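You operate a simulated robot arm through the tools that you are given. There is no shell and no other tool. Be economical: measure what you need, move in short steps, check, and stop when the job is done.

You run a simulated robot arm. Do the job below in one go: nothing can be reset, and whatever is moved stays where it is left.

TASK
Slide the QUOTES strip into the silver holder, then tighten the brass screw.
Fine: lay it on the feed plate first and slide it all the way in; keep the holder clamped while you slide; open the clamp after.

The check looks at the end state, three seconds after you hand in, the way a careful person would. Anything else that was tipped, shoved, dropped, spilled or broken makes it a failure.

THE ROBOT
A 6-joint arm with a two-finger parallel gripper, fixed in place. Base frame: the origin is at the foot of the arm, x ahead of it, y to its left, z up; the work surface is at about z = 0.84. Lengths are in m, angles in rad, forces in N, time in s.
With the tool pointing down near the work surface it reaches from about 0.26 to 0.68 m from the base axis. Its first joint turns from -1.152 to 1.152 rad. Payload 2.9 kg.
The TCP is the grasp point between the finger pads, 0.03 m short of the fingertips. In the tool frame z runs along the fingers and y along their closing line. The gripper opens to 0.11 m. The fingers are 0.02 m wide and 0.01 m thick; the gripper's body (0.048 by 0.112 m) begins 0.055 m behind the TCP.
Orientation is told as [roll, pitch, yaw] about the base's x, y, z axes, in that order, counted from this pose: with the fingers straight down and closing along the base's y, the tool's x points along the base's -x, its y along +y and its z along -z.

THE INTERFACE
- The arm moves only by the tool drive_tool. Its argument "rows" is a list of rows, each a list of 7 numbers: the turn, a rotation vector about the tool's x, y, z in degrees, then the shift along the tool's x, y, z in m, then the opening, from 0 (shut) to 1 (fully open). In form: [[rx, ry, rz, tx, ty, tz, gripper], ...]. A call has 1 to 20 rows; each row shifts and turns the commanded pose from where the row before left it, along the tool's axes as they then stand. A row lasts 0.2 s, in which the tool goes at most 0.05 m and 0.15 rad; a call with a longer step from one row to the next is refused whole, and so is a gripper value outside its range. Where a pose cannot be reached the arm comes as near as it can. A force on the tool above 40 N (or 10 N above the force at the start of the call, whichever is more), or a blocked arm, ends the call early, and 0.2 s more pass. The fingers move at their own pace (about 0.108 m/s each) and stop on an object; they squeeze with about 37 N. The grip force told is the motor's: it shows also when the fingers shut on nothing. Time passes only in rows, and 0.2 s behind the last, so rows that do not move let the fingers close. The reply holds the time, the measured pose of the TCP, the force on the tool along the base axes, the opening and the grip force, in the units named above and with some noise, with the torque about the TCP (base axes, N m) and any sound that the robot's microphone picked up, and new pictures: "views" is both (left out), scene, wrist or none.
- Cameras (640 x 400 px; columns grow to the right, rows downward): "scene" is fixed at [0.0598, 0.4164, 1.4052]; the picture's right is [-0.89, -0.45, 0.00], its down [-0.18, 0.35, -0.92] and it looks along [0.41, -0.82, -0.39] (base axes); focal length 329 px, centre (320, 200). "wrist" rides on the gripper at [0.072, 0.017, -0.103] in the tool frame; the picture's right is [-0.23, 0.97, 0.00], its down [-0.76, -0.18, -0.62] and it looks along [-0.61, -0.14, 0.78] (tool axes); focal length 222 px, centre (320, 200). There is no depth. A picture from a camera that has moved, and an enlarged one, comes with that camera's place and axes in the base frame and with its lens.
- zoom(camera, box): a new picture of the part [left, top, right, bottom] of that camera's present view, enlarged. The clock stands still meanwhile.
- hand_in(): hands the job in; it is judged then, once.

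Work in short steps. Places have to be worked out from the pictures, the camera data and where the tool is seen: move nearer, look again, correct. Check each grasp and each placing, and mend what went wrong. You have 120 turns and 200 pictures in all, those below and enlarged ones among them. Open the gripper and draw the arm clear of the work before you hand the job in, unless the task says otherwise; then end with one line.

The tools are called after "Emit:" as name(argument=value, ...) on one line, values as JSON. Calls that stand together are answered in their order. drive_tool: Moves the arm, as the interface text tells. Its arguments: {"type":"object","properties":{"rows":{"type":"array"},"views":{"type":"string","enum":["both","scene","wrist","none"]}},"required":["rows"]} The other tools are called the same way: zoom (camera, box) takes an enlarged picture of a part of a camera's view; hand_in () hands the job in.

At the start:

```text
t: 0.0
tcp_pos: [0.3822, -0.2722, 1.2056]
tool_rot: [-0.001, 0.0, -0.001]
ft_force: [-0.5, 0.3, -0.2]
ft_torque: [0.01, 0.01, 0.01]
opening: 0.1098
grip_force: 0.1
```

scene: 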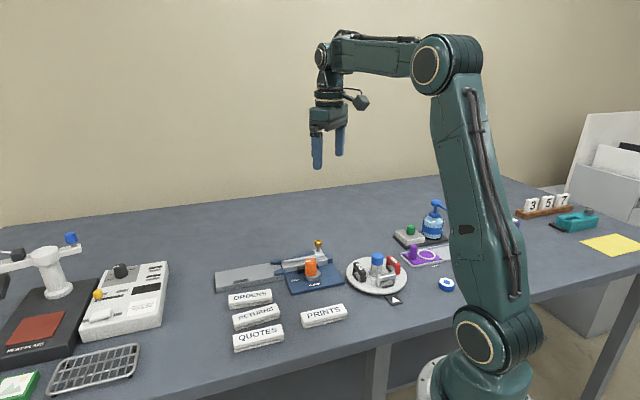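
wrist: 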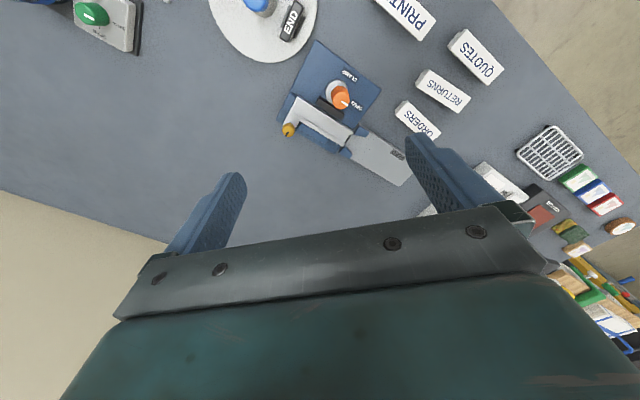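

I'll start by enlarging the work area in both cameras to identify the holder, clamp, screw and strip.

Emit:
zoom(camera="scene", box=[200, 225, 360, 360])

Emit:
zoom(camera="wrist", box=[260, 0, 520, 190])

```text
2.96 times, centred on (280, 292) of scene
camera zoom: at [0.0598, 0.4164, 1.4052], right [-0.89, -0.45, 0.0], down [-0.18, 0.35, -0.92], along [0.41, -0.82, -0.39], focal length 975 px, centre (438, -74)
```

zoom: 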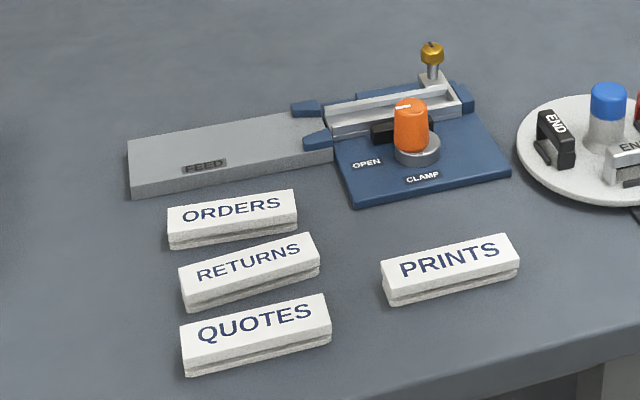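

```text
2.11 times, centred on (390, 95) of wrist
camera zoom: at [0.3098, -0.2542, 1.3084], right [0.23, 0.97, 0.0], down [0.76, -0.18, 0.62], along [0.61, -0.14, -0.78], focal length 468 px, centre (173, 421)
```

zoom: 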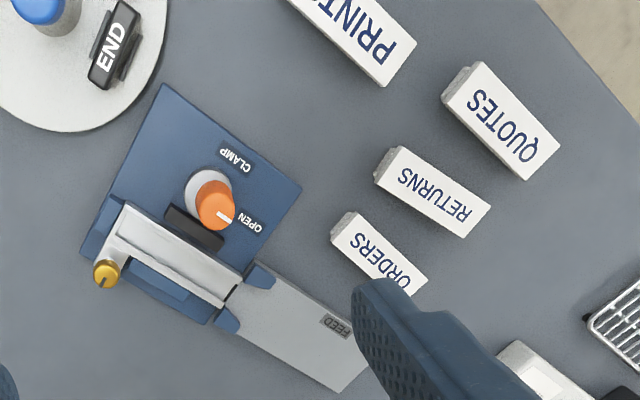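

The marker on the orange clamp knob appears to point at OPEN. QUOTES is near (0.416, -0.003), with its axis about 45° in the xy plane. The knob is near (0.415, -0.246) and the brass screw near (0.446, -0.344). I'll move down for a nearer look.

Emit:
drive_tool(rows=[[0, 0, 0, 0.015, 0.013, 0.04, 1], [0, 0, 0, 0.015, 0.013, 0.04, 1], [0, 0, 0, 0.02, 0.014, 0.04, 1], [0, 0, 0, 0, 0, 0, 1]], views="wrist")

```text
t: 1.0
tcp_pos: [0.3323, -0.2306, 1.084]
tool_rot: [-0.001, 0.0, -0.001]
ft_force: [0.2, -0.4, -0.1]
ft_torque: [-0.01, 0.0, -0.03]
opening: 0.11
grip_force: 0.0
camera wrist: at [0.2605, -0.2146, 1.1866], right [0.23, 0.97, 0.0], down [0.76, -0.18, 0.62], along [0.61, -0.14, -0.78], focal length 222 px, centre (320, 200)
```

wrist: 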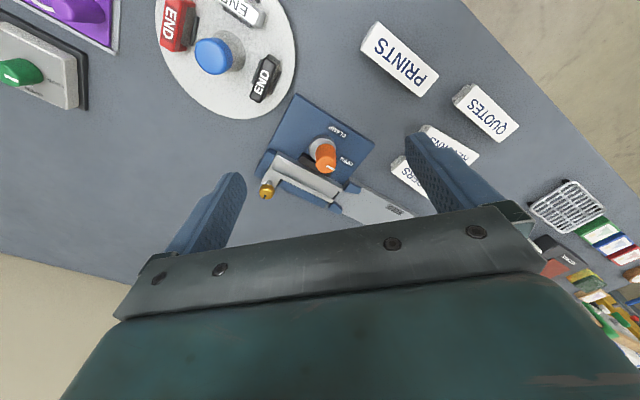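

Emit:
zoom(camera="wrist", box=[240, 80, 430, 230])

Emit:
zoom(camera="scene", box=[262, 232, 352, 300])

```text
2.67 times, centred on (335, 155) of wrist
camera zoom: at [0.2605, -0.2146, 1.1866], right [0.23, 0.97, 0.0], down [0.76, -0.18, 0.62], along [0.61, -0.14, -0.78], focal length 592 px, centre (280, 320)
```

zoom: 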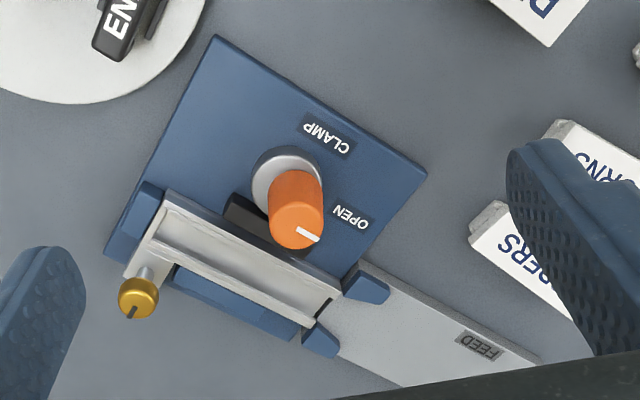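

```text
5.88 times, centred on (307, 266) of scene
camera zoom: at [0.0598, 0.4164, 1.4052], right [-0.89, -0.45, 0.0], down [-0.18, 0.35, -0.92], along [0.41, -0.82, -0.39], focal length 1936 px, centre (396, -188)
```

zoom: 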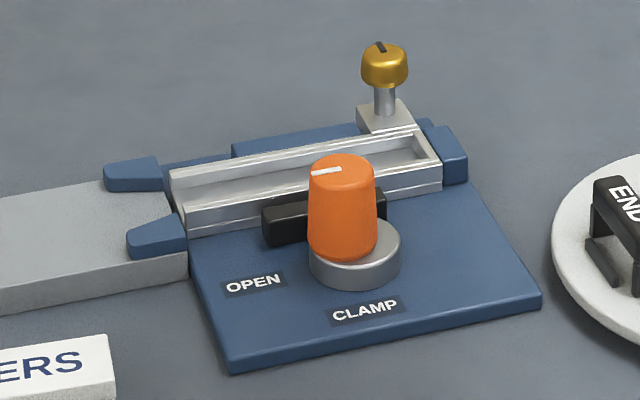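

The marker is at OPEN, so clamping takes about a 90° turn counter-clockwise seen from above. The holder axis runs about 45° in xy, and the strip lies almost parallel to it. I'll move above the knob at yaw -45° and check my alignment.

Emit:
drive_tool(rows=[[0, 0, 0, -0.026, -0.002, 0.028, 1], [0, 0, 0, -0.026, -0.002, 0.028, 1], [0, 0, 0, -0.026, -0.003, 0.028, 1], [0, 0, 7.5, 0, 0, 0, 0.6], [0, 0, 7.5, 0, 0, 0, 0.6], [0, 0, 7.5, 0, 0, 0, 0.6], [0, 0, 7.5, 0, 0, 0, 0.6], [0, 0, 7.5, 0, 0, 0, 0.6], [0, 0, 7.5, 0, 0, 0, 0.6], [0, 0, 0, 0, 0, 0, 0.6]])

```text
t: 3.2
tcp_pos: [0.4092, -0.2384, 1.0021]
tool_rot: [0.0, -0.001, -0.787]
ft_force: [1.3, 0.3, 0.2]
ft_torque: [-0.02, 0.02, 0.04]
opening: 0.0662
grip_force: 0.0
camera wrist: at [0.3707, -0.1749, 1.1044], right [0.85, 0.53, 0.0], down [0.41, -0.67, 0.62], along [0.33, -0.53, -0.78], focal length 222 px, centre (320, 200)
```

scene: 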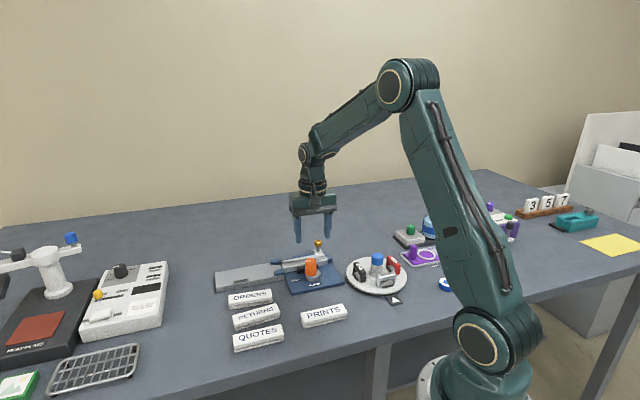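
wrist: 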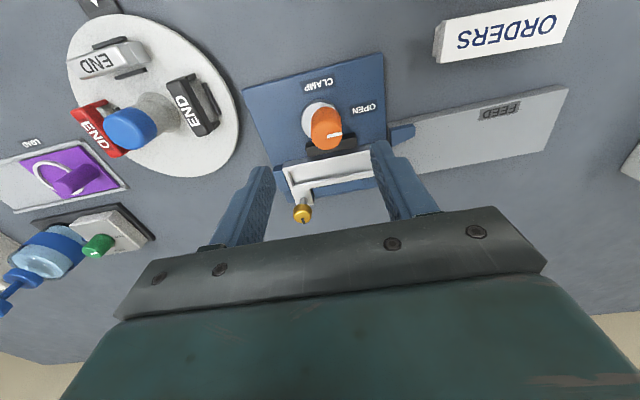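

I'll zoom to measure the knob relative to the tool axis. That axis maps to column 320, at row ~132 for the knob-top height and ~114 for the disc height.

Emit:
zoom(camera="wrist", box=[240, 60, 400, 230])

```text
2.35 times, centred on (320, 145) of wrist
camera zoom: at [0.3707, -0.1749, 1.1044], right [0.85, 0.53, 0.0], down [0.41, -0.67, 0.62], along [0.33, -0.53, -0.78], focal length 523 px, centre (320, 329)
```

zoom: 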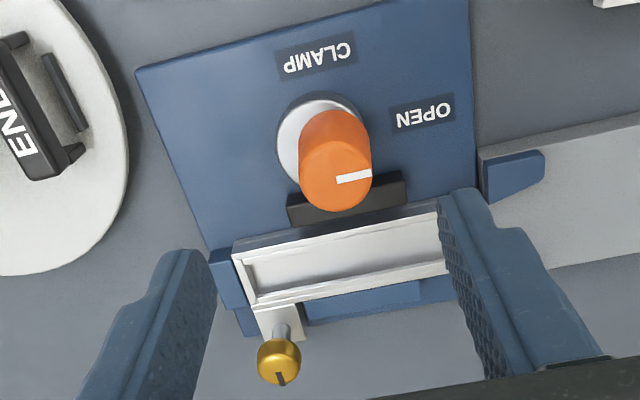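

The orange knob sits slightly off the disc centre, toward the feed side. Its offset from the TCP in the tool frame is about (-0.006, +0.005). I'll correct that and go down to just above the knob for a check.

Emit:
drive_tool(rows=[[0, 0, 0, -0.006, 0.005, 0.02, 0.6], [0, 0, 0, 0, 0, 0.03, 0.6], [0, 0, 0, 0, 0, 0, 0.6]])

Emit:
zoom(camera="scene", box=[262, 212, 352, 300])

```text
t: 4.0
tcp_pos: [0.4182, -0.2375, 0.9528]
tool_rot: [0.001, 0.001, -0.785]
ft_force: [-0.4, -0.3, -0.1]
ft_torque: [-0.01, 0.0, -0.02]
opening: 0.0661
grip_force: 0.1
camera wrist: at [0.3797, -0.1744, 1.0556], right [0.85, 0.53, 0.0], down [0.41, -0.66, 0.62], along [0.33, -0.53, -0.78], focal length 222 px, centre (320, 200)
```

scene: 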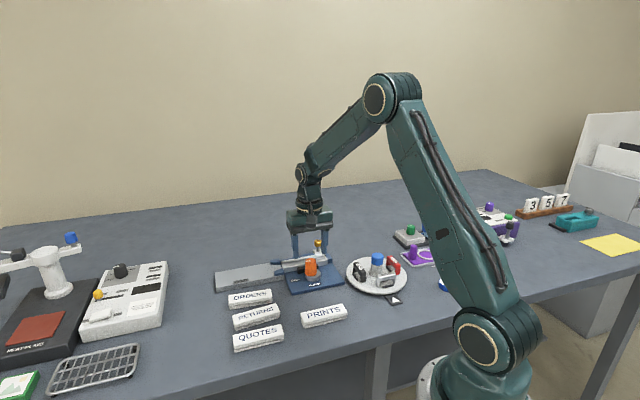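
wrist: 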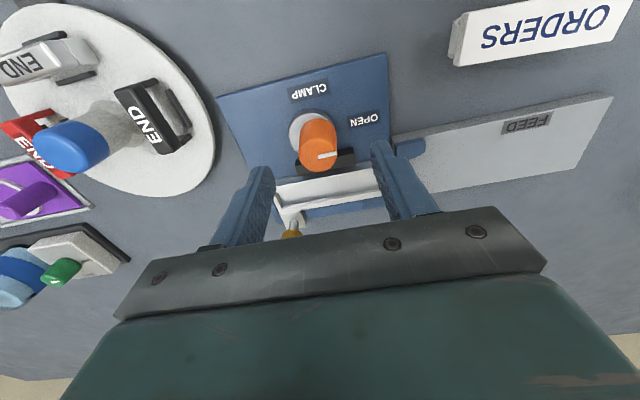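

```text
4.55 times, centred on (307, 256) of scene
camera zoom: at [0.0598, 0.4164, 1.4052], right [-0.89, -0.45, 0.0], down [-0.18, 0.35, -0.92], along [0.41, -0.82, -0.39], focal length 1496 px, centre (379, -54)
```

zoom: 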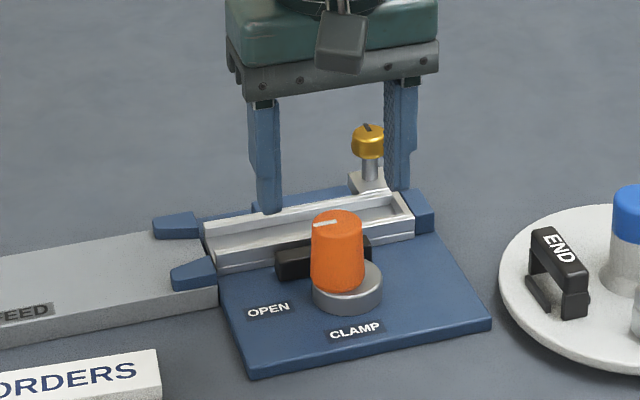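

Emit:
zoom(camera="wrist", box=[240, 80, 400, 240])

```text
2.50 times, centred on (320, 160) of wrist
camera zoom: at [0.3797, -0.1744, 1.0556], right [0.85, 0.53, 0.0], down [0.41, -0.66, 0.62], along [0.33, -0.53, -0.78], focal length 555 px, centre (320, 300)
```

zoom: 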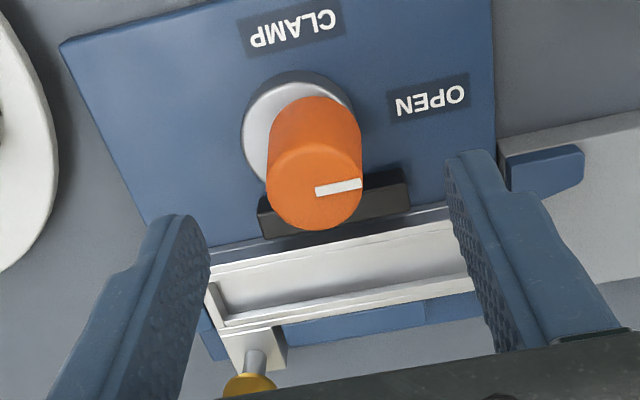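

The knob is centred under the TCP, with its top at z≈0.910. I'll lower to TCP z≈0.914 and close on it.

Emit:
drive_tool(rows=[[0, 0, 0, 0, 0, 0.02, 0.6], [0, 0, 0, 0, 0, 0.018, 0.6], [0, 0, 0, 0, 0, 0, 0.6], [0, 0, 0, 0, 0, 0, 0], [0, 0, 0, 0, 0, 0, 0], [0, 0, 0, 0, 0, 0, 0]], views="wrist")

Emit:
zoom(camera="scene", box=[262, 212, 352, 300])

```text
t: 5.4
tcp_pos: [0.4176, -0.2397, 0.9147]
tool_rot: [-0.003, -0.001, -0.787]
ft_force: [-10.5, -11.9, -0.4]
ft_torque: [-0.54, 0.22, -0.09]
opening: 0.0309
grip_force: 45.1
camera wrist: at [0.3787, -0.1764, 1.0172], right [0.85, 0.52, 0.0], down [0.41, -0.67, 0.62], along [0.33, -0.53, -0.78], focal length 222 px, centre (320, 200)
```

wrist: 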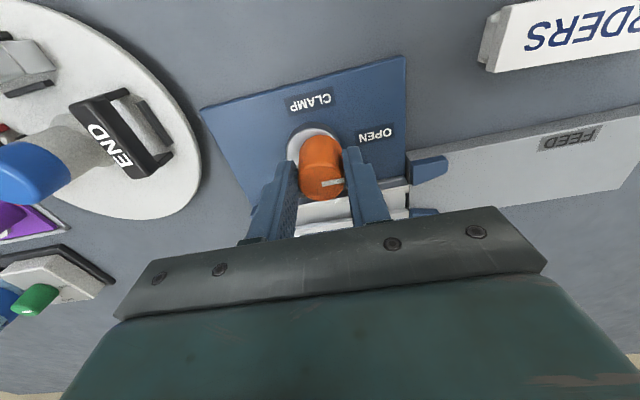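

```text
4.55 times, centred on (307, 256) of scene
camera zoom: at [0.0596, 0.4161, 1.4053], right [-0.89, -0.45, 0.0], down [-0.18, 0.35, -0.92], along [0.41, -0.82, -0.39], focal length 1496 px, centre (379, -54)
```

zoom: 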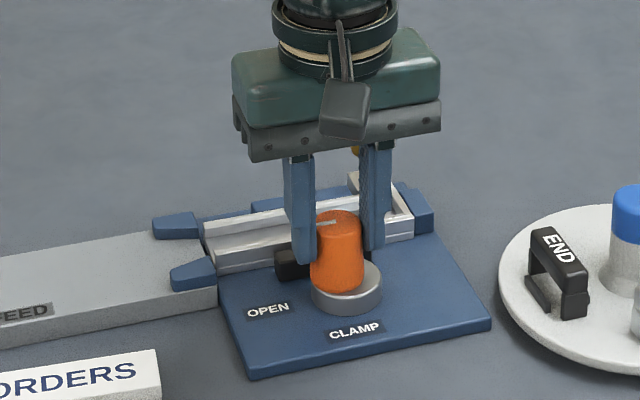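

The grip is on, with a 31 mm opening and a small side force. I'll relieve that along the closing line and test-turn 15° counter-clockwise while watching the forces.

Emit:
drive_tool(rows=[[0, 0, 0, 0, -0.002, 0, 0], [0, 0, -5, 0, 0, 0, 0], [0, 0, -5, 0, 0, 0, 0], [0, 0, -5, 0, 0, 0, 0], [0, 0, 0, 0, 0, 0, 0]], views="wrist")

Emit:
zoom(camera="scene", box=[262, 212, 352, 300])

```text
t: 6.6
tcp_pos: [0.4176, -0.2403, 0.9146]
tool_rot: [0.001, -0.003, -0.524]
ft_force: [-9.4, -8.0, 13.6]
ft_torque: [0.0, 0.79, -0.03]
opening: 0.0308
grip_force: 44.6
camera wrist: at [0.3623, -0.1897, 1.0171], right [0.68, 0.73, 0.0], down [0.57, -0.53, 0.62], along [0.46, -0.43, -0.78], focal length 222 px, centre (320, 200)
```

wrist: 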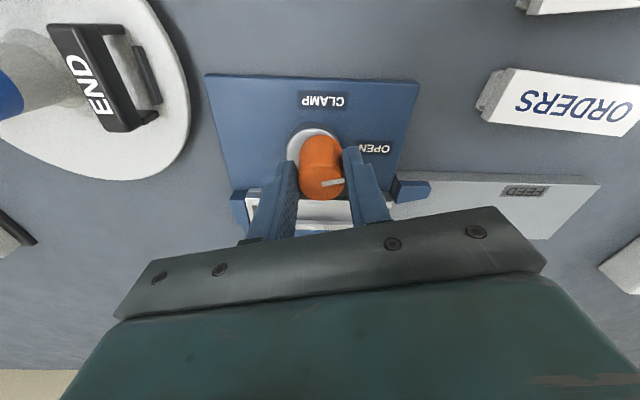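

```text
4.55 times, centred on (307, 256) of scene
camera zoom: at [0.0594, 0.4163, 1.4052], right [-0.89, -0.45, 0.0], down [-0.18, 0.35, -0.92], along [0.41, -0.82, -0.39], focal length 1496 px, centre (379, -54)
```

zoom: 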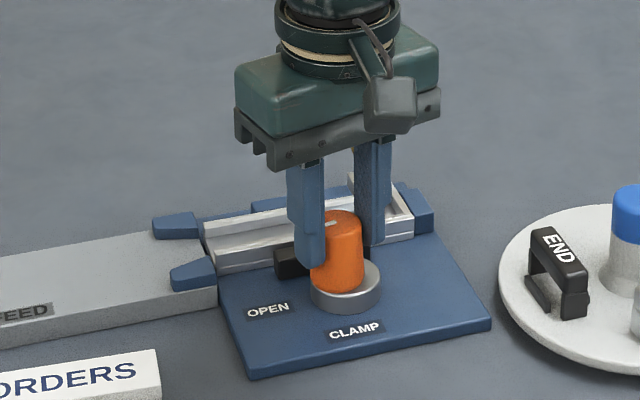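

The knob turns with the gripper and the forces are moderate. I'll turn 30° more and check.

Emit:
drive_tool(rows=[[0, 0, -6, 0, 0, 0, 0], [0, 0, -6, 0, 0, 0, 0], [0, 0, -6, 0, 0, 0, 0], [0, 0, -6, 0, 0, 0, 0], [0, 0, -6, 0, 0, 0, 0], [0, 0, 0, 0, 0, 0, 0]], views="wrist")

Emit:
zoom(camera="scene", box=[262, 212, 352, 300])

```text
t: 8.0
tcp_pos: [0.416, -0.243, 0.9147]
tool_rot: [-0.004, 0.0, -0.003]
ft_force: [-10.1, -23.4, 11.5]
ft_torque: [-0.75, -0.74, -0.11]
opening: 0.0308
grip_force: 45.2
camera wrist: at [0.3438, -0.2247, 1.017], right [0.23, 0.97, 0.0], down [0.76, -0.18, 0.62], along [0.61, -0.15, -0.78], focal length 222 px, centre (320, 200)
```

wrist: 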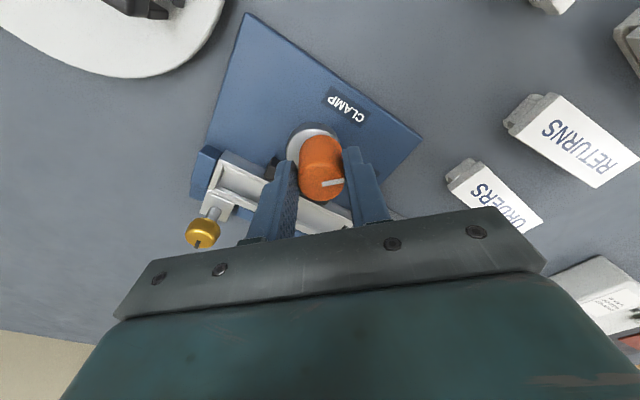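

```text
4.55 times, centred on (307, 256) of scene
camera zoom: at [0.0594, 0.4159, 1.4054], right [-0.89, -0.45, 0.0], down [-0.18, 0.35, -0.92], along [0.41, -0.82, -0.39], focal length 1496 px, centre (379, -54)
```

zoom: 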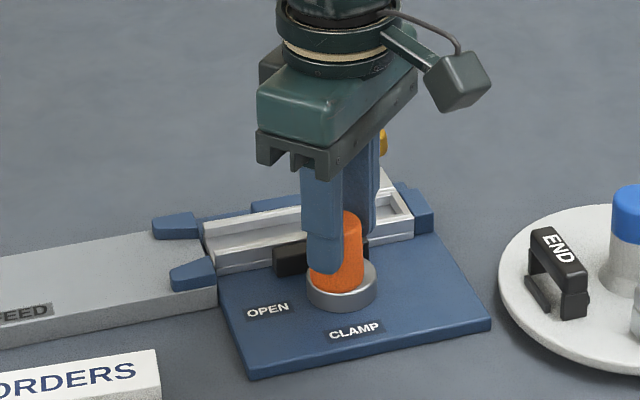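

The side force toward -y grew to 23 N, so the knob axis is eccentric and drifts as it turns. I'll relieve toward -y and turn another 20°.

Emit:
drive_tool(rows=[[0, 0, 0, 0, -0.004, 0, 0], [0, 0, -5, 0, -0.0005, 0, 0], [0, 0, -5, 0, -0.0005, 0, 0], [0, 0, -5, 0, -0.0005, 0, 0], [0, 0, -5, 0, -0.0005, 0, 0], [0, 0, 0, 0, 0, 0, 0]], views="wrist")

Emit:
zoom(camera="scene", box=[262, 212, 352, 300])

```text
t: 9.4
tcp_pos: [0.4152, -0.2438, 0.9155]
tool_rot: [0.002, -0.002, 0.355]
ft_force: [-7.9, 12.8, 30.4]
ft_torque: [0.42, 0.45, 0.07]
opening: 0.031
grip_force: 45.2
camera wrist: at [0.3428, -0.2536, 1.0169], right [-0.12, 0.99, 0.0], down [0.78, 0.1, 0.62], along [0.62, 0.08, -0.78], focal length 222 px, centre (320, 200)
```

wrist: 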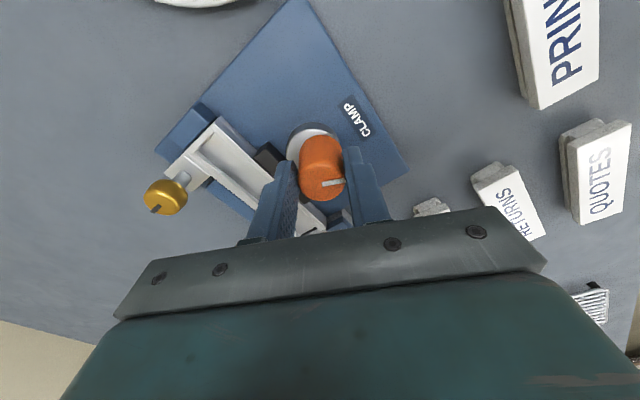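

```text
4.55 times, centred on (307, 256) of scene
camera zoom: at [0.0592, 0.417, 1.405], right [-0.89, -0.45, 0.0], down [-0.18, 0.35, -0.92], along [0.41, -0.82, -0.39], focal length 1496 px, centre (379, -54)
```

zoom: 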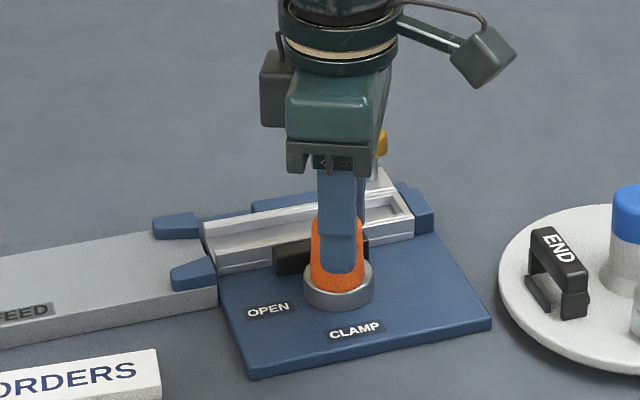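

There's an upward force of 30 N and a reversed y force. I'll raise 1 mm, ease +y by 2 mm, and keep turning.

Emit:
drive_tool(rows=[[0, 0, 0, 0, 0.002, -0.0015, 0], [0, 0, -5, 0, 0, 0, 0], [0, 0, -5, 0, 0, 0, 0], [0, 0, -5, 0, 0, 0, 0], [0, 0, 0, 0, 0, 0, 0]], views="wrist")

Emit:
zoom(camera="scene", box=[262, 212, 352, 300])

```text
t: 10.6
tcp_pos: [0.4167, -0.2443, 0.914]
tool_rot: [0.001, 0.0, 0.611]
ft_force: [18.2, -8.2, -25.0]
ft_torque: [0.08, -0.91, -0.05]
opening: 0.0307
grip_force: 45.1
camera wrist: at [0.3479, -0.2724, 1.0169], right [-0.37, 0.93, 0.0], down [0.73, 0.29, 0.62], along [0.58, 0.23, -0.78], focal length 222 px, centre (320, 200)
```

wrist: 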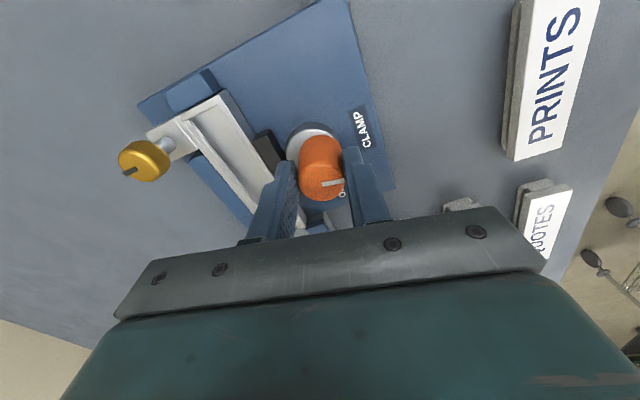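

```text
4.55 times, centred on (307, 256) of scene
camera zoom: at [0.0605, 0.416, 1.4053], right [-0.89, -0.45, 0.0], down [-0.18, 0.35, -0.92], along [0.41, -0.82, -0.39], focal length 1496 px, centre (379, -54)
```

zoom: 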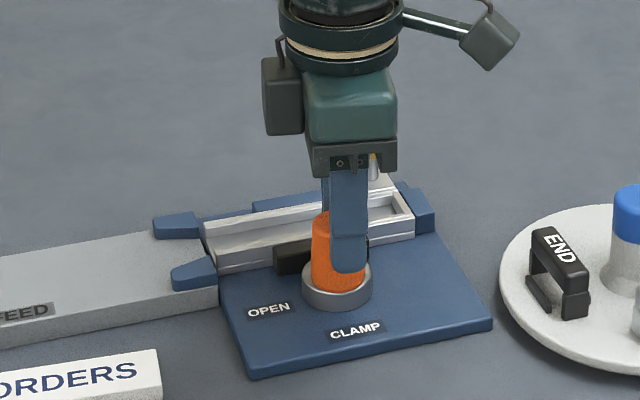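

80° is done, with 10° left. I'll ease the stored forces and finish the turn.

Emit:
drive_tool(rows=[[0, 0, 0, -0.002, -0.001, 0.0008, 0], [0, 0, -5, 0, 0, 0, 0], [0, 0, -5, 0, 0, 0, 0], [0, 0, 0, 0, 0, 0, 0]], views="none")

```text
t: 11.6
tcp_pos: [0.4166, -0.2452, 0.9156]
tool_rot: [-0.001, 0.003, 0.782]
ft_force: [-4.6, -17.2, -7.6]
ft_torque: [-1.0, 0.71, -0.02]
opening: 0.0308
grip_force: 44.9
```

The turn is at 90° and there was no hard stop. I'll release, rise and look.

Emit:
drive_tool(rows=[[0, 0, 0, 0, 0, 0, 0.45], [0, 0, 0, 0, 0, 0, 0.45], [0, 0, 0, 0, 0, -0.04, 0.45], [0, 0, 0, 0, 0, -0.04, 0.45], [0, 0, 0, 0, 0, 0, 0.45]], views="wrist")

Emit:
zoom(camera="scene", box=[262, 212, 352, 300])

Emit:
zoom(camera="wrist", box=[220, 60, 420, 220])

```text
t: 12.8
tcp_pos: [0.418, -0.2422, 0.994]
tool_rot: [-0.001, 0.0, 0.786]
ft_force: [-0.3, 0.0, 0.3]
ft_torque: [-0.02, 0.01, -0.02]
opening: 0.0494
grip_force: 0.0
camera wrist: at [0.3565, -0.282, 1.0969], right [-0.53, 0.85, 0.0], down [0.66, 0.41, 0.62], along [0.53, 0.33, -0.78], focal length 222 px, centre (320, 200)
```

wrist: 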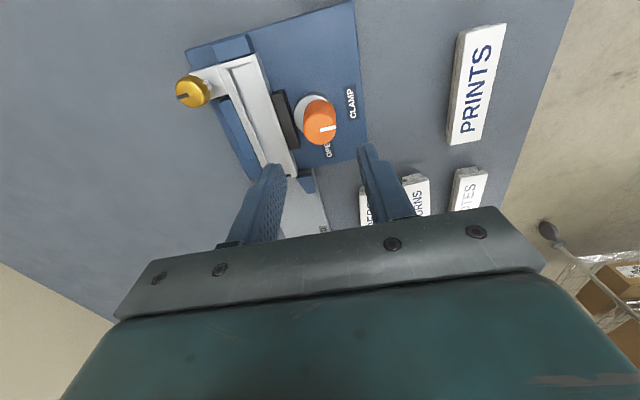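

```text
4.55 times, centred on (307, 256) of scene
camera zoom: at [0.0598, 0.4164, 1.4052], right [-0.89, -0.45, 0.0], down [-0.18, 0.35, -0.92], along [0.41, -0.82, -0.39], focal length 1496 px, centre (379, -54)
```

zoom: 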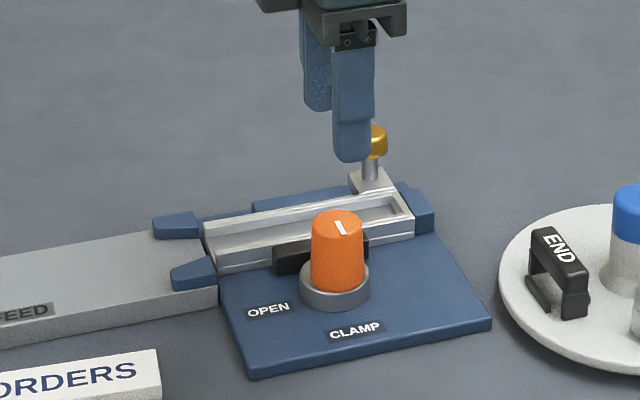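

```text
2.50 times, centred on (320, 140) of wrist
camera zoom: at [0.3565, -0.282, 1.0969], right [-0.53, 0.85, 0.0], down [0.66, 0.41, 0.62], along [0.53, 0.33, -0.78], focal length 555 px, centre (320, 350)
```

zoom: 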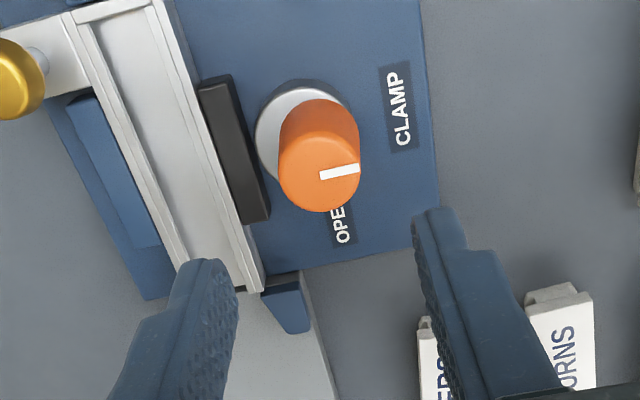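

The mark now points to CLAMP and the black jaw sits against the holder rail. Next I'll fly over to QUOTES at the same yaw, which already matches the strip.

Emit:
drive_tool(rows=[[0, 0, 0, -0.028, 0.0284, 0, 0.6], [0, 0, 0, -0.028, 0.0284, 0, 0.6], [0, 0, 0, -0.028, 0.0284, 0, 0.6], [0, 0, 0, -0.028, 0.0284, 0, 0.6], [0, 0, 0, -0.028, 0.0284, 0, 0.6], [0, 0, 0, -0.028, 0.0284, 0, 0.6], [0, 0, 0, 0, 0, 0, 0.6]], views="wrist")

Emit:
zoom(camera="wrist", box=[220, 40, 420, 200])

Emit:
zoom(camera="scene", box=[200, 250, 330, 370])

```text
t: 14.4
tcp_pos: [0.414, -0.0034, 0.9951]
tool_rot: [0.0, 0.0, 0.785]
ft_force: [0.4, -0.5, 0.1]
ft_torque: [-0.01, -0.02, -0.02]
opening: 0.0659
grip_force: 0.0
camera wrist: at [0.3529, -0.0438, 1.0962], right [-0.53, 0.85, 0.0], down [0.66, 0.41, 0.62], along [0.53, 0.33, -0.78], focal length 222 px, centre (320, 200)
```

wrist: 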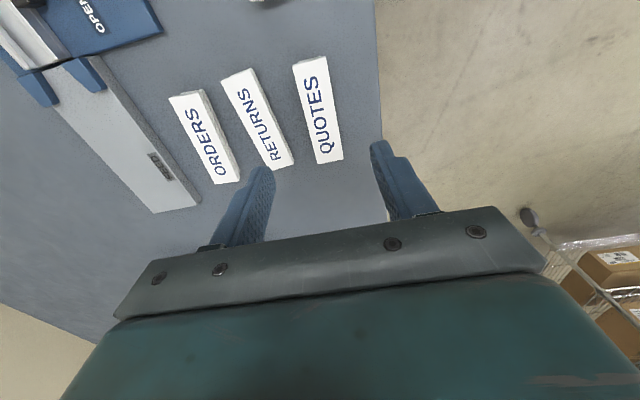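

```text
2.50 times, centred on (320, 120) of wrist
camera zoom: at [0.3529, -0.0438, 1.0962], right [-0.53, 0.85, 0.0], down [0.66, 0.41, 0.62], along [0.53, 0.33, -0.78], focal length 555 px, centre (320, 400)
```

zoom: 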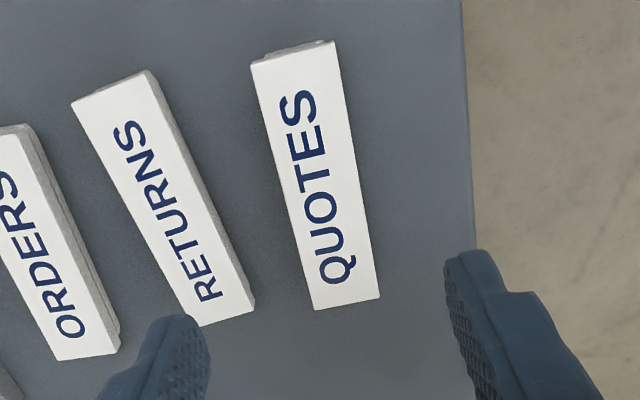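

```text
3.33 times, centred on (265, 310) of scene
camera zoom: at [0.0598, 0.4164, 1.4052], right [-0.89, -0.45, 0.0], down [-0.18, 0.35, -0.92], along [0.41, -0.82, -0.39], focal length 1097 px, centre (503, -167)
```

zoom: 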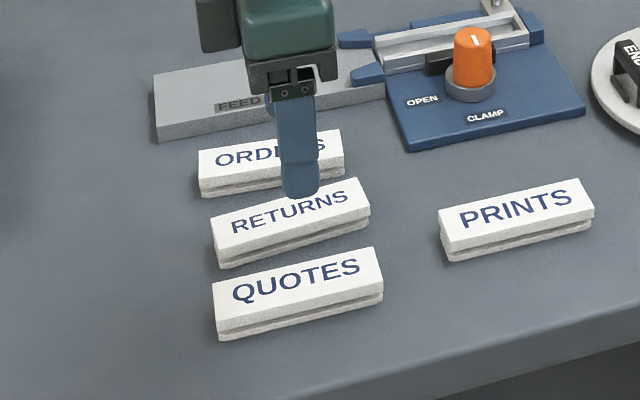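

QUOTES is centred near (0.4195, -0.0005), about 0.105 × 0.031, with its axis at 44.6°, so the yaw matches. I'll correct and go down to just above it.

Emit:
drive_tool(rows=[[0, 0, 0, -0.006, -0.002, 0.03, 0.5], [0, 0, 0, 0, 0, 0.04, 0.5], [0, 0, 0, 0, 0, 0.02, 0.5], [0, 0, 0, 0, 0, 0, 0.5]], views="wrist")

Emit:
zoom(camera="wrist", box=[200, 20, 440, 240])

Emit:
zoom(camera="scene", box=[200, 250, 330, 370])

```text
t: 15.4
tcp_pos: [0.42, -0.0019, 0.903]
tool_rot: [0.001, 0.0, 0.785]
ft_force: [-0.7, -0.8, -0.4]
ft_torque: [0.0, 0.0, -0.01]
opening: 0.0552
grip_force: 0.0
camera wrist: at [0.3578, -0.0401, 1.0062], right [-0.53, 0.85, 0.0], down [0.66, 0.41, 0.62], along [0.53, 0.33, -0.78], focal length 222 px, centre (320, 200)
```

wrist: 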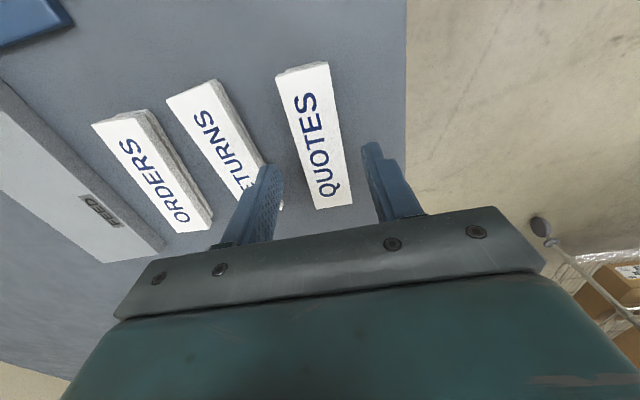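

```text
1.82 times, centred on (320, 130) of wrist
camera zoom: at [0.3578, -0.0401, 1.0062], right [-0.53, 0.85, 0.0], down [0.66, 0.41, 0.62], along [0.53, 0.33, -0.78], focal length 404 px, centre (320, 327)
```

zoom: 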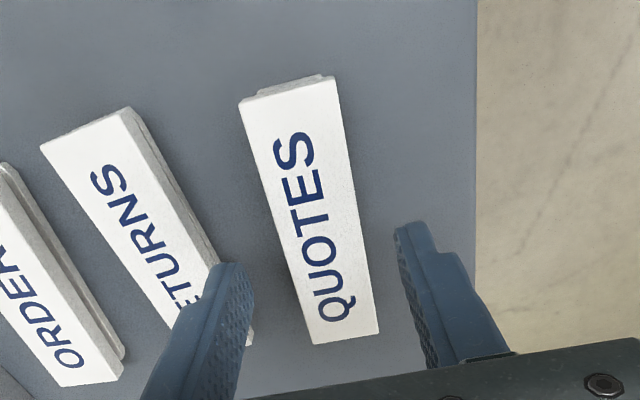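

```text
3.33 times, centred on (265, 310) of scene
camera zoom: at [0.0598, 0.4164, 1.4052], right [-0.89, -0.45, 0.0], down [-0.18, 0.35, -0.92], along [0.41, -0.82, -0.39], focal length 1097 px, centre (503, -167)
```

zoom: 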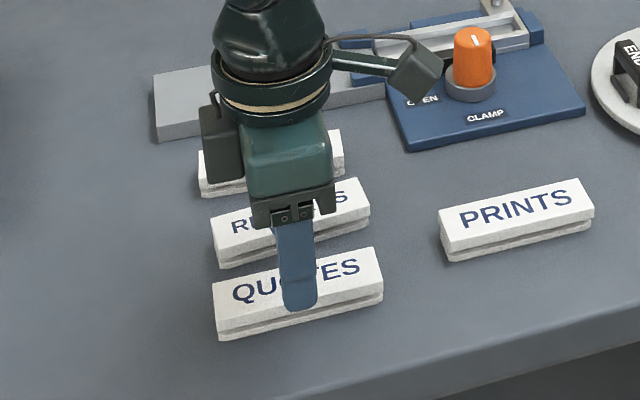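

The strip is centred and RETURNS is clear of the left finger. I'll descend to TCP z≈0.875 and close.

Emit:
drive_tool(rows=[[0, 0, 0, -0.002, 0.001, 0.014, 0.5], [0, 0, 0, 0, 0, 0.014, 0.5], [0, 0, 0, 0, 0, 0, 0.5], [0, 0, 0, 0, 0, 0, 0], [0, 0, 0, 0, 0, 0, 0], [0, 0, 0, 0, 0, 0, 0]], views="scene")

Emit:
zoom(camera="scene", box=[200, 250, 330, 370])

```text
t: 16.8
tcp_pos: [0.4223, 0.0014, 0.8753]
tool_rot: [0.0, 0.0, 0.785]
ft_force: [-0.7, 0.9, -0.2]
ft_torque: [-0.01, -0.01, -0.03]
opening: 0.0307
grip_force: 36.9
```

scene: 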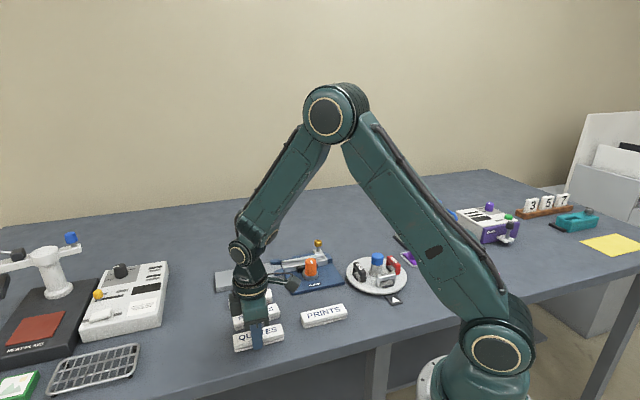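

```text
3.33 times, centred on (265, 310) of scene
camera zoom: at [0.0598, 0.4164, 1.4052], right [-0.89, -0.45, 0.0], down [-0.18, 0.35, -0.92], along [0.41, -0.82, -0.39], focal length 1097 px, centre (503, -167)
```

zoom: 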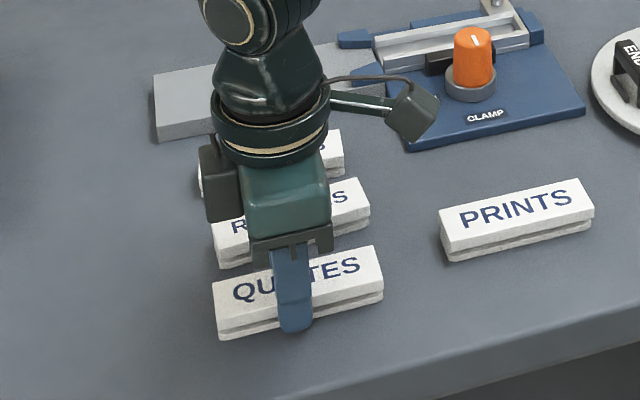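

The strip is held at 30.7 mm. I'll lift it clear and carry it over the feed plate, whose centreline I judge to be x−y≈0.75, then look.

Emit:
drive_tool(rows=[[0, 0, 0, 0, 0, -0.03, 0], [0, 0, 0, 0, 0, -0.04, 0], [0, 0, 0, 0, 0, -0.03, 0], [0, 0, 0, 0.001, -0.039, 0, 0], [0, 0, 0, 0.001, -0.039, 0, 0], [0, 0, 0, 0.001, -0.039, 0, 0], [0, 0, 0, 0.001, -0.039, 0, 0], [0, 0, 0, 0.001, -0.039, 0, 0], [0, 0, 0, 0, -0.038, 0, 0], [0, 0, 0, 0, 0, 0, 0]])

Emit:
zoom(camera="wrist", box=[200, 0, 440, 220])

Emit:
zoom(camera="scene", box=[200, 200, 330, 320])

```text
t: 19.0
tcp_pos: [0.5827, -0.1708, 0.9768]
tool_rot: [0.0, 0.0, 0.785]
ft_force: [-0.4, 0.1, 0.0]
ft_torque: [0.01, 0.01, 0.03]
opening: 0.0001
grip_force: 37.5
camera wrist: at [0.5212, -0.2101, 1.0793], right [-0.53, 0.85, 0.0], down [0.66, 0.41, 0.62], along [0.53, 0.33, -0.78], focal length 222 px, centre (320, 200)
```

scene: 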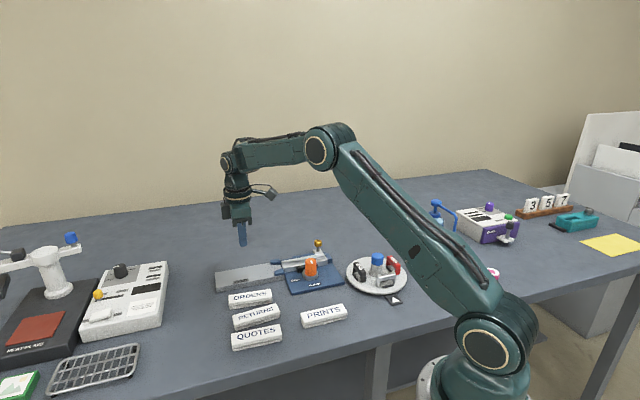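
wrist: 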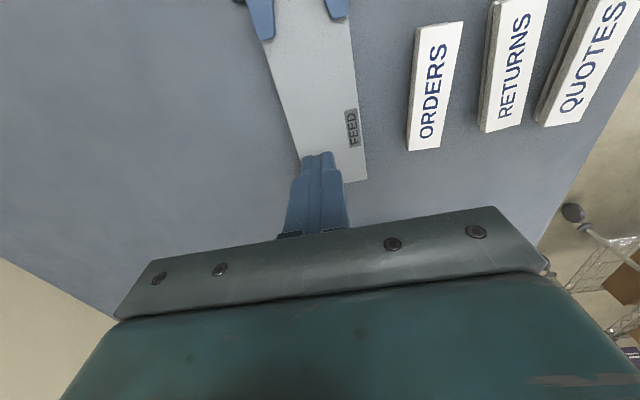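

```text
1.82 times, centred on (320, 110) of wrist
camera zoom: at [0.5212, -0.2101, 1.0793], right [-0.53, 0.85, 0.0], down [0.66, 0.41, 0.62], along [0.53, 0.33, -0.78], focal length 404 px, centre (320, 364)
```

zoom: 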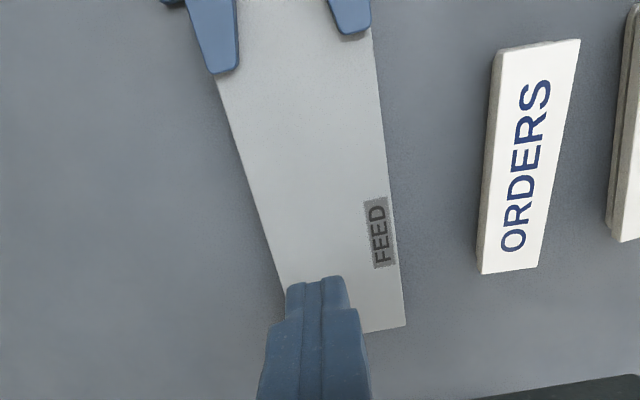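

```text
3.33 times, centred on (265, 260) of scene
camera zoom: at [0.0598, 0.4164, 1.4052], right [-0.89, -0.45, 0.0], down [-0.18, 0.35, -0.92], along [0.41, -0.82, -0.39], focal length 1097 px, centre (503, 0)
```

zoom: 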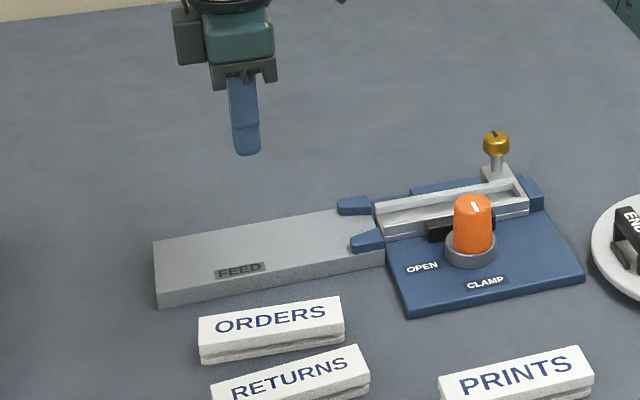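

The strip slipped out during the lift, so the gripper is empty and shut. This view does put the feed plate's centreline exactly under the TCP (x−y≈0.753). I'll check how the strip lies now.

Emit:
zoom(camera="scene", box=[220, 300, 300, 360])

Emit:
zoom(camera="wrist", box=[390, 0, 640, 180])

```text
6.67 times, centred on (260, 330) of scene
camera zoom: at [0.0598, 0.4164, 1.4052], right [-0.89, -0.45, 0.0], down [-0.18, 0.35, -0.92], along [0.41, -0.82, -0.39], focal length 2194 px, centre (720, -667)
```

zoom: 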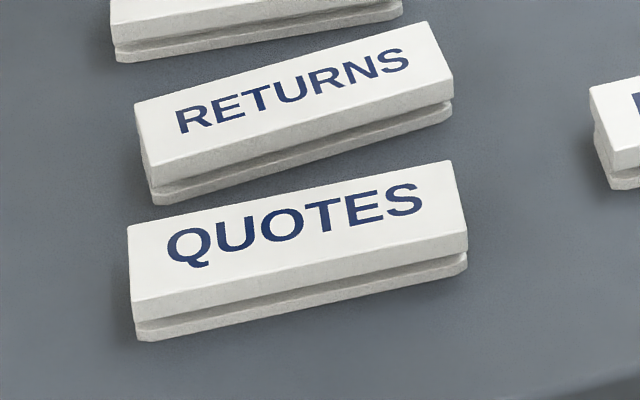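

```text
2.22 times, centred on (515, 90) of wrist
camera zoom: at [0.5212, -0.2101, 1.0793], right [-0.53, 0.85, 0.0], down [0.66, 0.41, 0.62], along [0.53, 0.33, -0.78], focal length 494 px, centre (-113, 444)
```

zoom: 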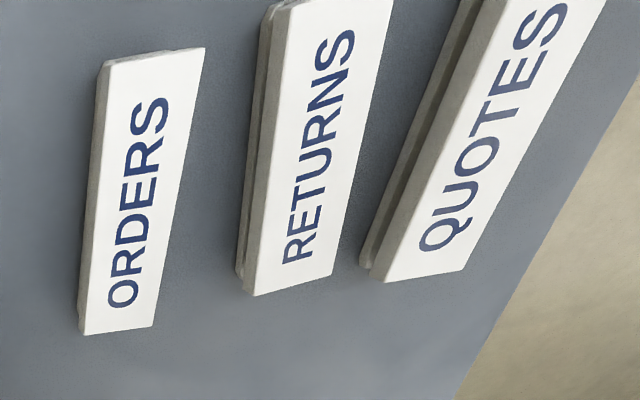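

The strip lies flat, just nudged a bit. It has a side groove near the bottom, and my pads caught only the top edge. I'll return above it, look, and this time grip about 3 mm lower.

Emit:
drive_tool(rows=[[0, 0, 0, -0.001, 0.039, 0, 0], [0, 0, 0, -0.001, 0.039, 0, 0], [0, 0, 0, -0.001, 0.039, 0, 0], [0, 0, 0, -0.002, 0.039, 0, 0.3], [0, 0, 0, -0.002, 0.039, 0, 0.5], [0, 0, 0, -0.002, 0.038, 0, 0.5], [0, 0, 0, 0, 0, 0.03, 0.5], [0, 0, 0, 0, 0, 0.03, 0.5], [0, 0, 0, 0, 0, 0, 0.5]], views="wrist")

Emit:
zoom(camera="wrist", box=[200, 20, 440, 240])

```text
t: 21.0
tcp_pos: [0.4246, 0.0032, 0.9166]
tool_rot: [0.0, 0.001, 0.786]
ft_force: [-0.5, 1.0, -0.3]
ft_torque: [-0.05, -0.01, 0.04]
opening: 0.055
grip_force: 0.0
camera wrist: at [0.3625, -0.0351, 1.0181], right [-0.53, 0.85, 0.0], down [0.66, 0.41, 0.62], along [0.53, 0.33, -0.78], focal length 222 px, centre (320, 200)
```

wrist: 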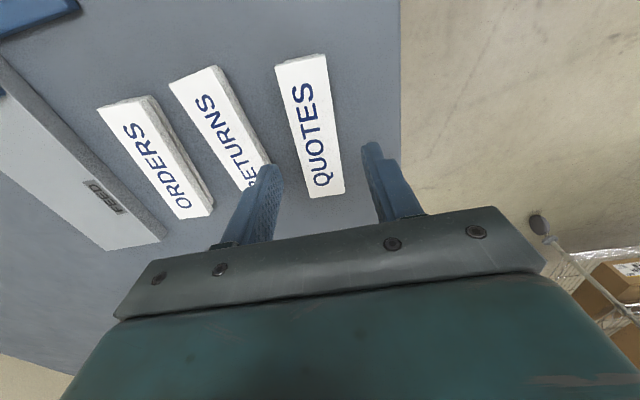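

```text
1.82 times, centred on (320, 130) of wrist
camera zoom: at [0.3625, -0.0351, 1.0181], right [-0.53, 0.85, 0.0], down [0.66, 0.41, 0.62], along [0.53, 0.33, -0.78], focal length 404 px, centre (320, 327)
```

zoom: 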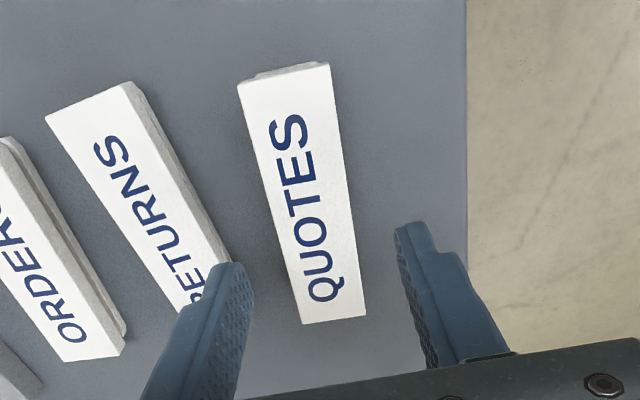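

The strip is centred at about (0.425, 0.001). I'll shift slightly, descend to z≈0.872, close, then lift slowly by 1 cm as a test.

Emit:
drive_tool(rows=[[0, 0, 0, 0.001, -0.002, 0.02, 0.5], [0, 0, 0, 0, 0, 0.018, 0.5], [0, 0, 0, 0, 0, 0.0065, 0.5], [0, 0, 0, 0, 0, 0, 0.5], [0, 0, 0, 0, 0, 0, 0], [0, 0, 0, 0, 0, 0, 0], [0, 0, 0, 0, 0, 0, 0], [0, 0, 0, 0, 0, 0, 0]], views="none")

Emit:
drive_tool(rows=[[0, 0, 0, 0, 0, -0.002, 0], [0, 0, 0, 0, 0, -0.004, 0], [0, 0, 0, 0, 0, -0.004, 0], [0, 0, 0, 0, 0, -0.004, 0], [0, 0, 0, 0, 0, 0, 0]], views="scene")

Emit:
zoom(camera="scene", box=[200, 270, 310, 370])

```text
t: 22.8
tcp_pos: [0.4245, 0.0021, 0.8728]
tool_rot: [-0.001, 0.001, 0.786]
ft_force: [0.2, 0.0, 0.0]
ft_torque: [-0.01, -0.01, -0.02]
opening: 0.0307
grip_force: 36.8
```

```text
t: 24.0
tcp_pos: [0.4254, 0.0007, 0.8865]
tool_rot: [0.001, -0.001, 0.786]
ft_force: [-0.5, -0.3, -0.3]
ft_torque: [0.0, 0.0, 0.02]
opening: 0.0311
grip_force: 37.0
```

scene: 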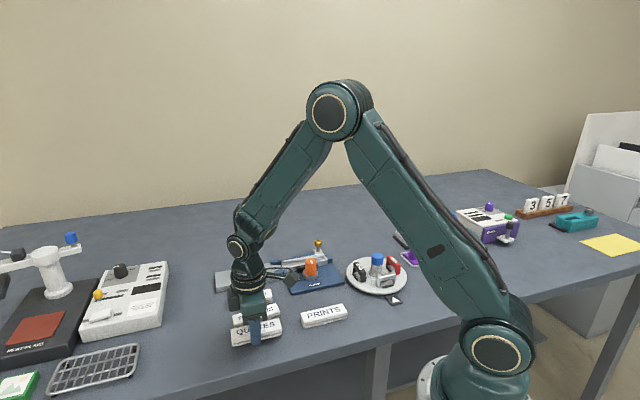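

```text
4.00 times, centred on (255, 320) of scene
camera zoom: at [0.0598, 0.4164, 1.4052], right [-0.89, -0.45, 0.0], down [-0.18, 0.35, -0.92], along [0.41, -0.82, -0.39], focal length 1317 px, centre (580, -280)
```

zoom: 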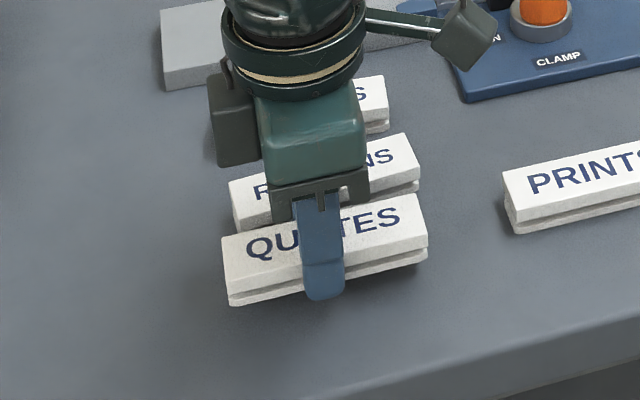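

The strip is lifted and held this time. I'll raise it slowly and check again.

Emit:
drive_tool(rows=[[0, 0, 0, 0, 0, -0.006, 0], [0, 0, 0, 0, 0, -0.008, 0], [0, 0, 0, 0, 0, -0.01, 0], [0, 0, 0, 0, 0, -0.01, 0], [0, 0, 0, 0, 0, -0.01, 0], [0, 0, 0, 0, 0, -0.01, 0], [0, 0, 0, 0, 0, -0.006, 0], [0, 0, 0, 0, 0, 0, 0]], views="wrist")

```text
t: 25.8
tcp_pos: [0.4234, 0.0008, 0.9457]
tool_rot: [0.001, 0.0, 0.785]
ft_force: [-0.4, 0.2, -0.6]
ft_torque: [0.02, 0.04, -0.04]
opening: 0.0308
grip_force: 36.8
camera wrist: at [0.363, -0.0381, 1.0484], right [-0.53, 0.85, 0.0], down [0.66, 0.41, 0.62], along [0.53, 0.33, -0.78], focal length 222 px, centre (320, 200)
```

wrist: 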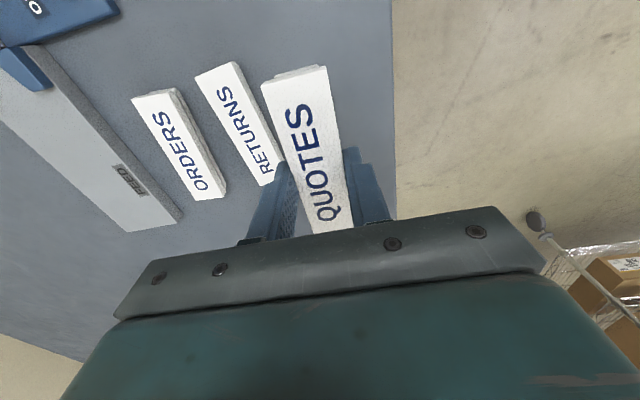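

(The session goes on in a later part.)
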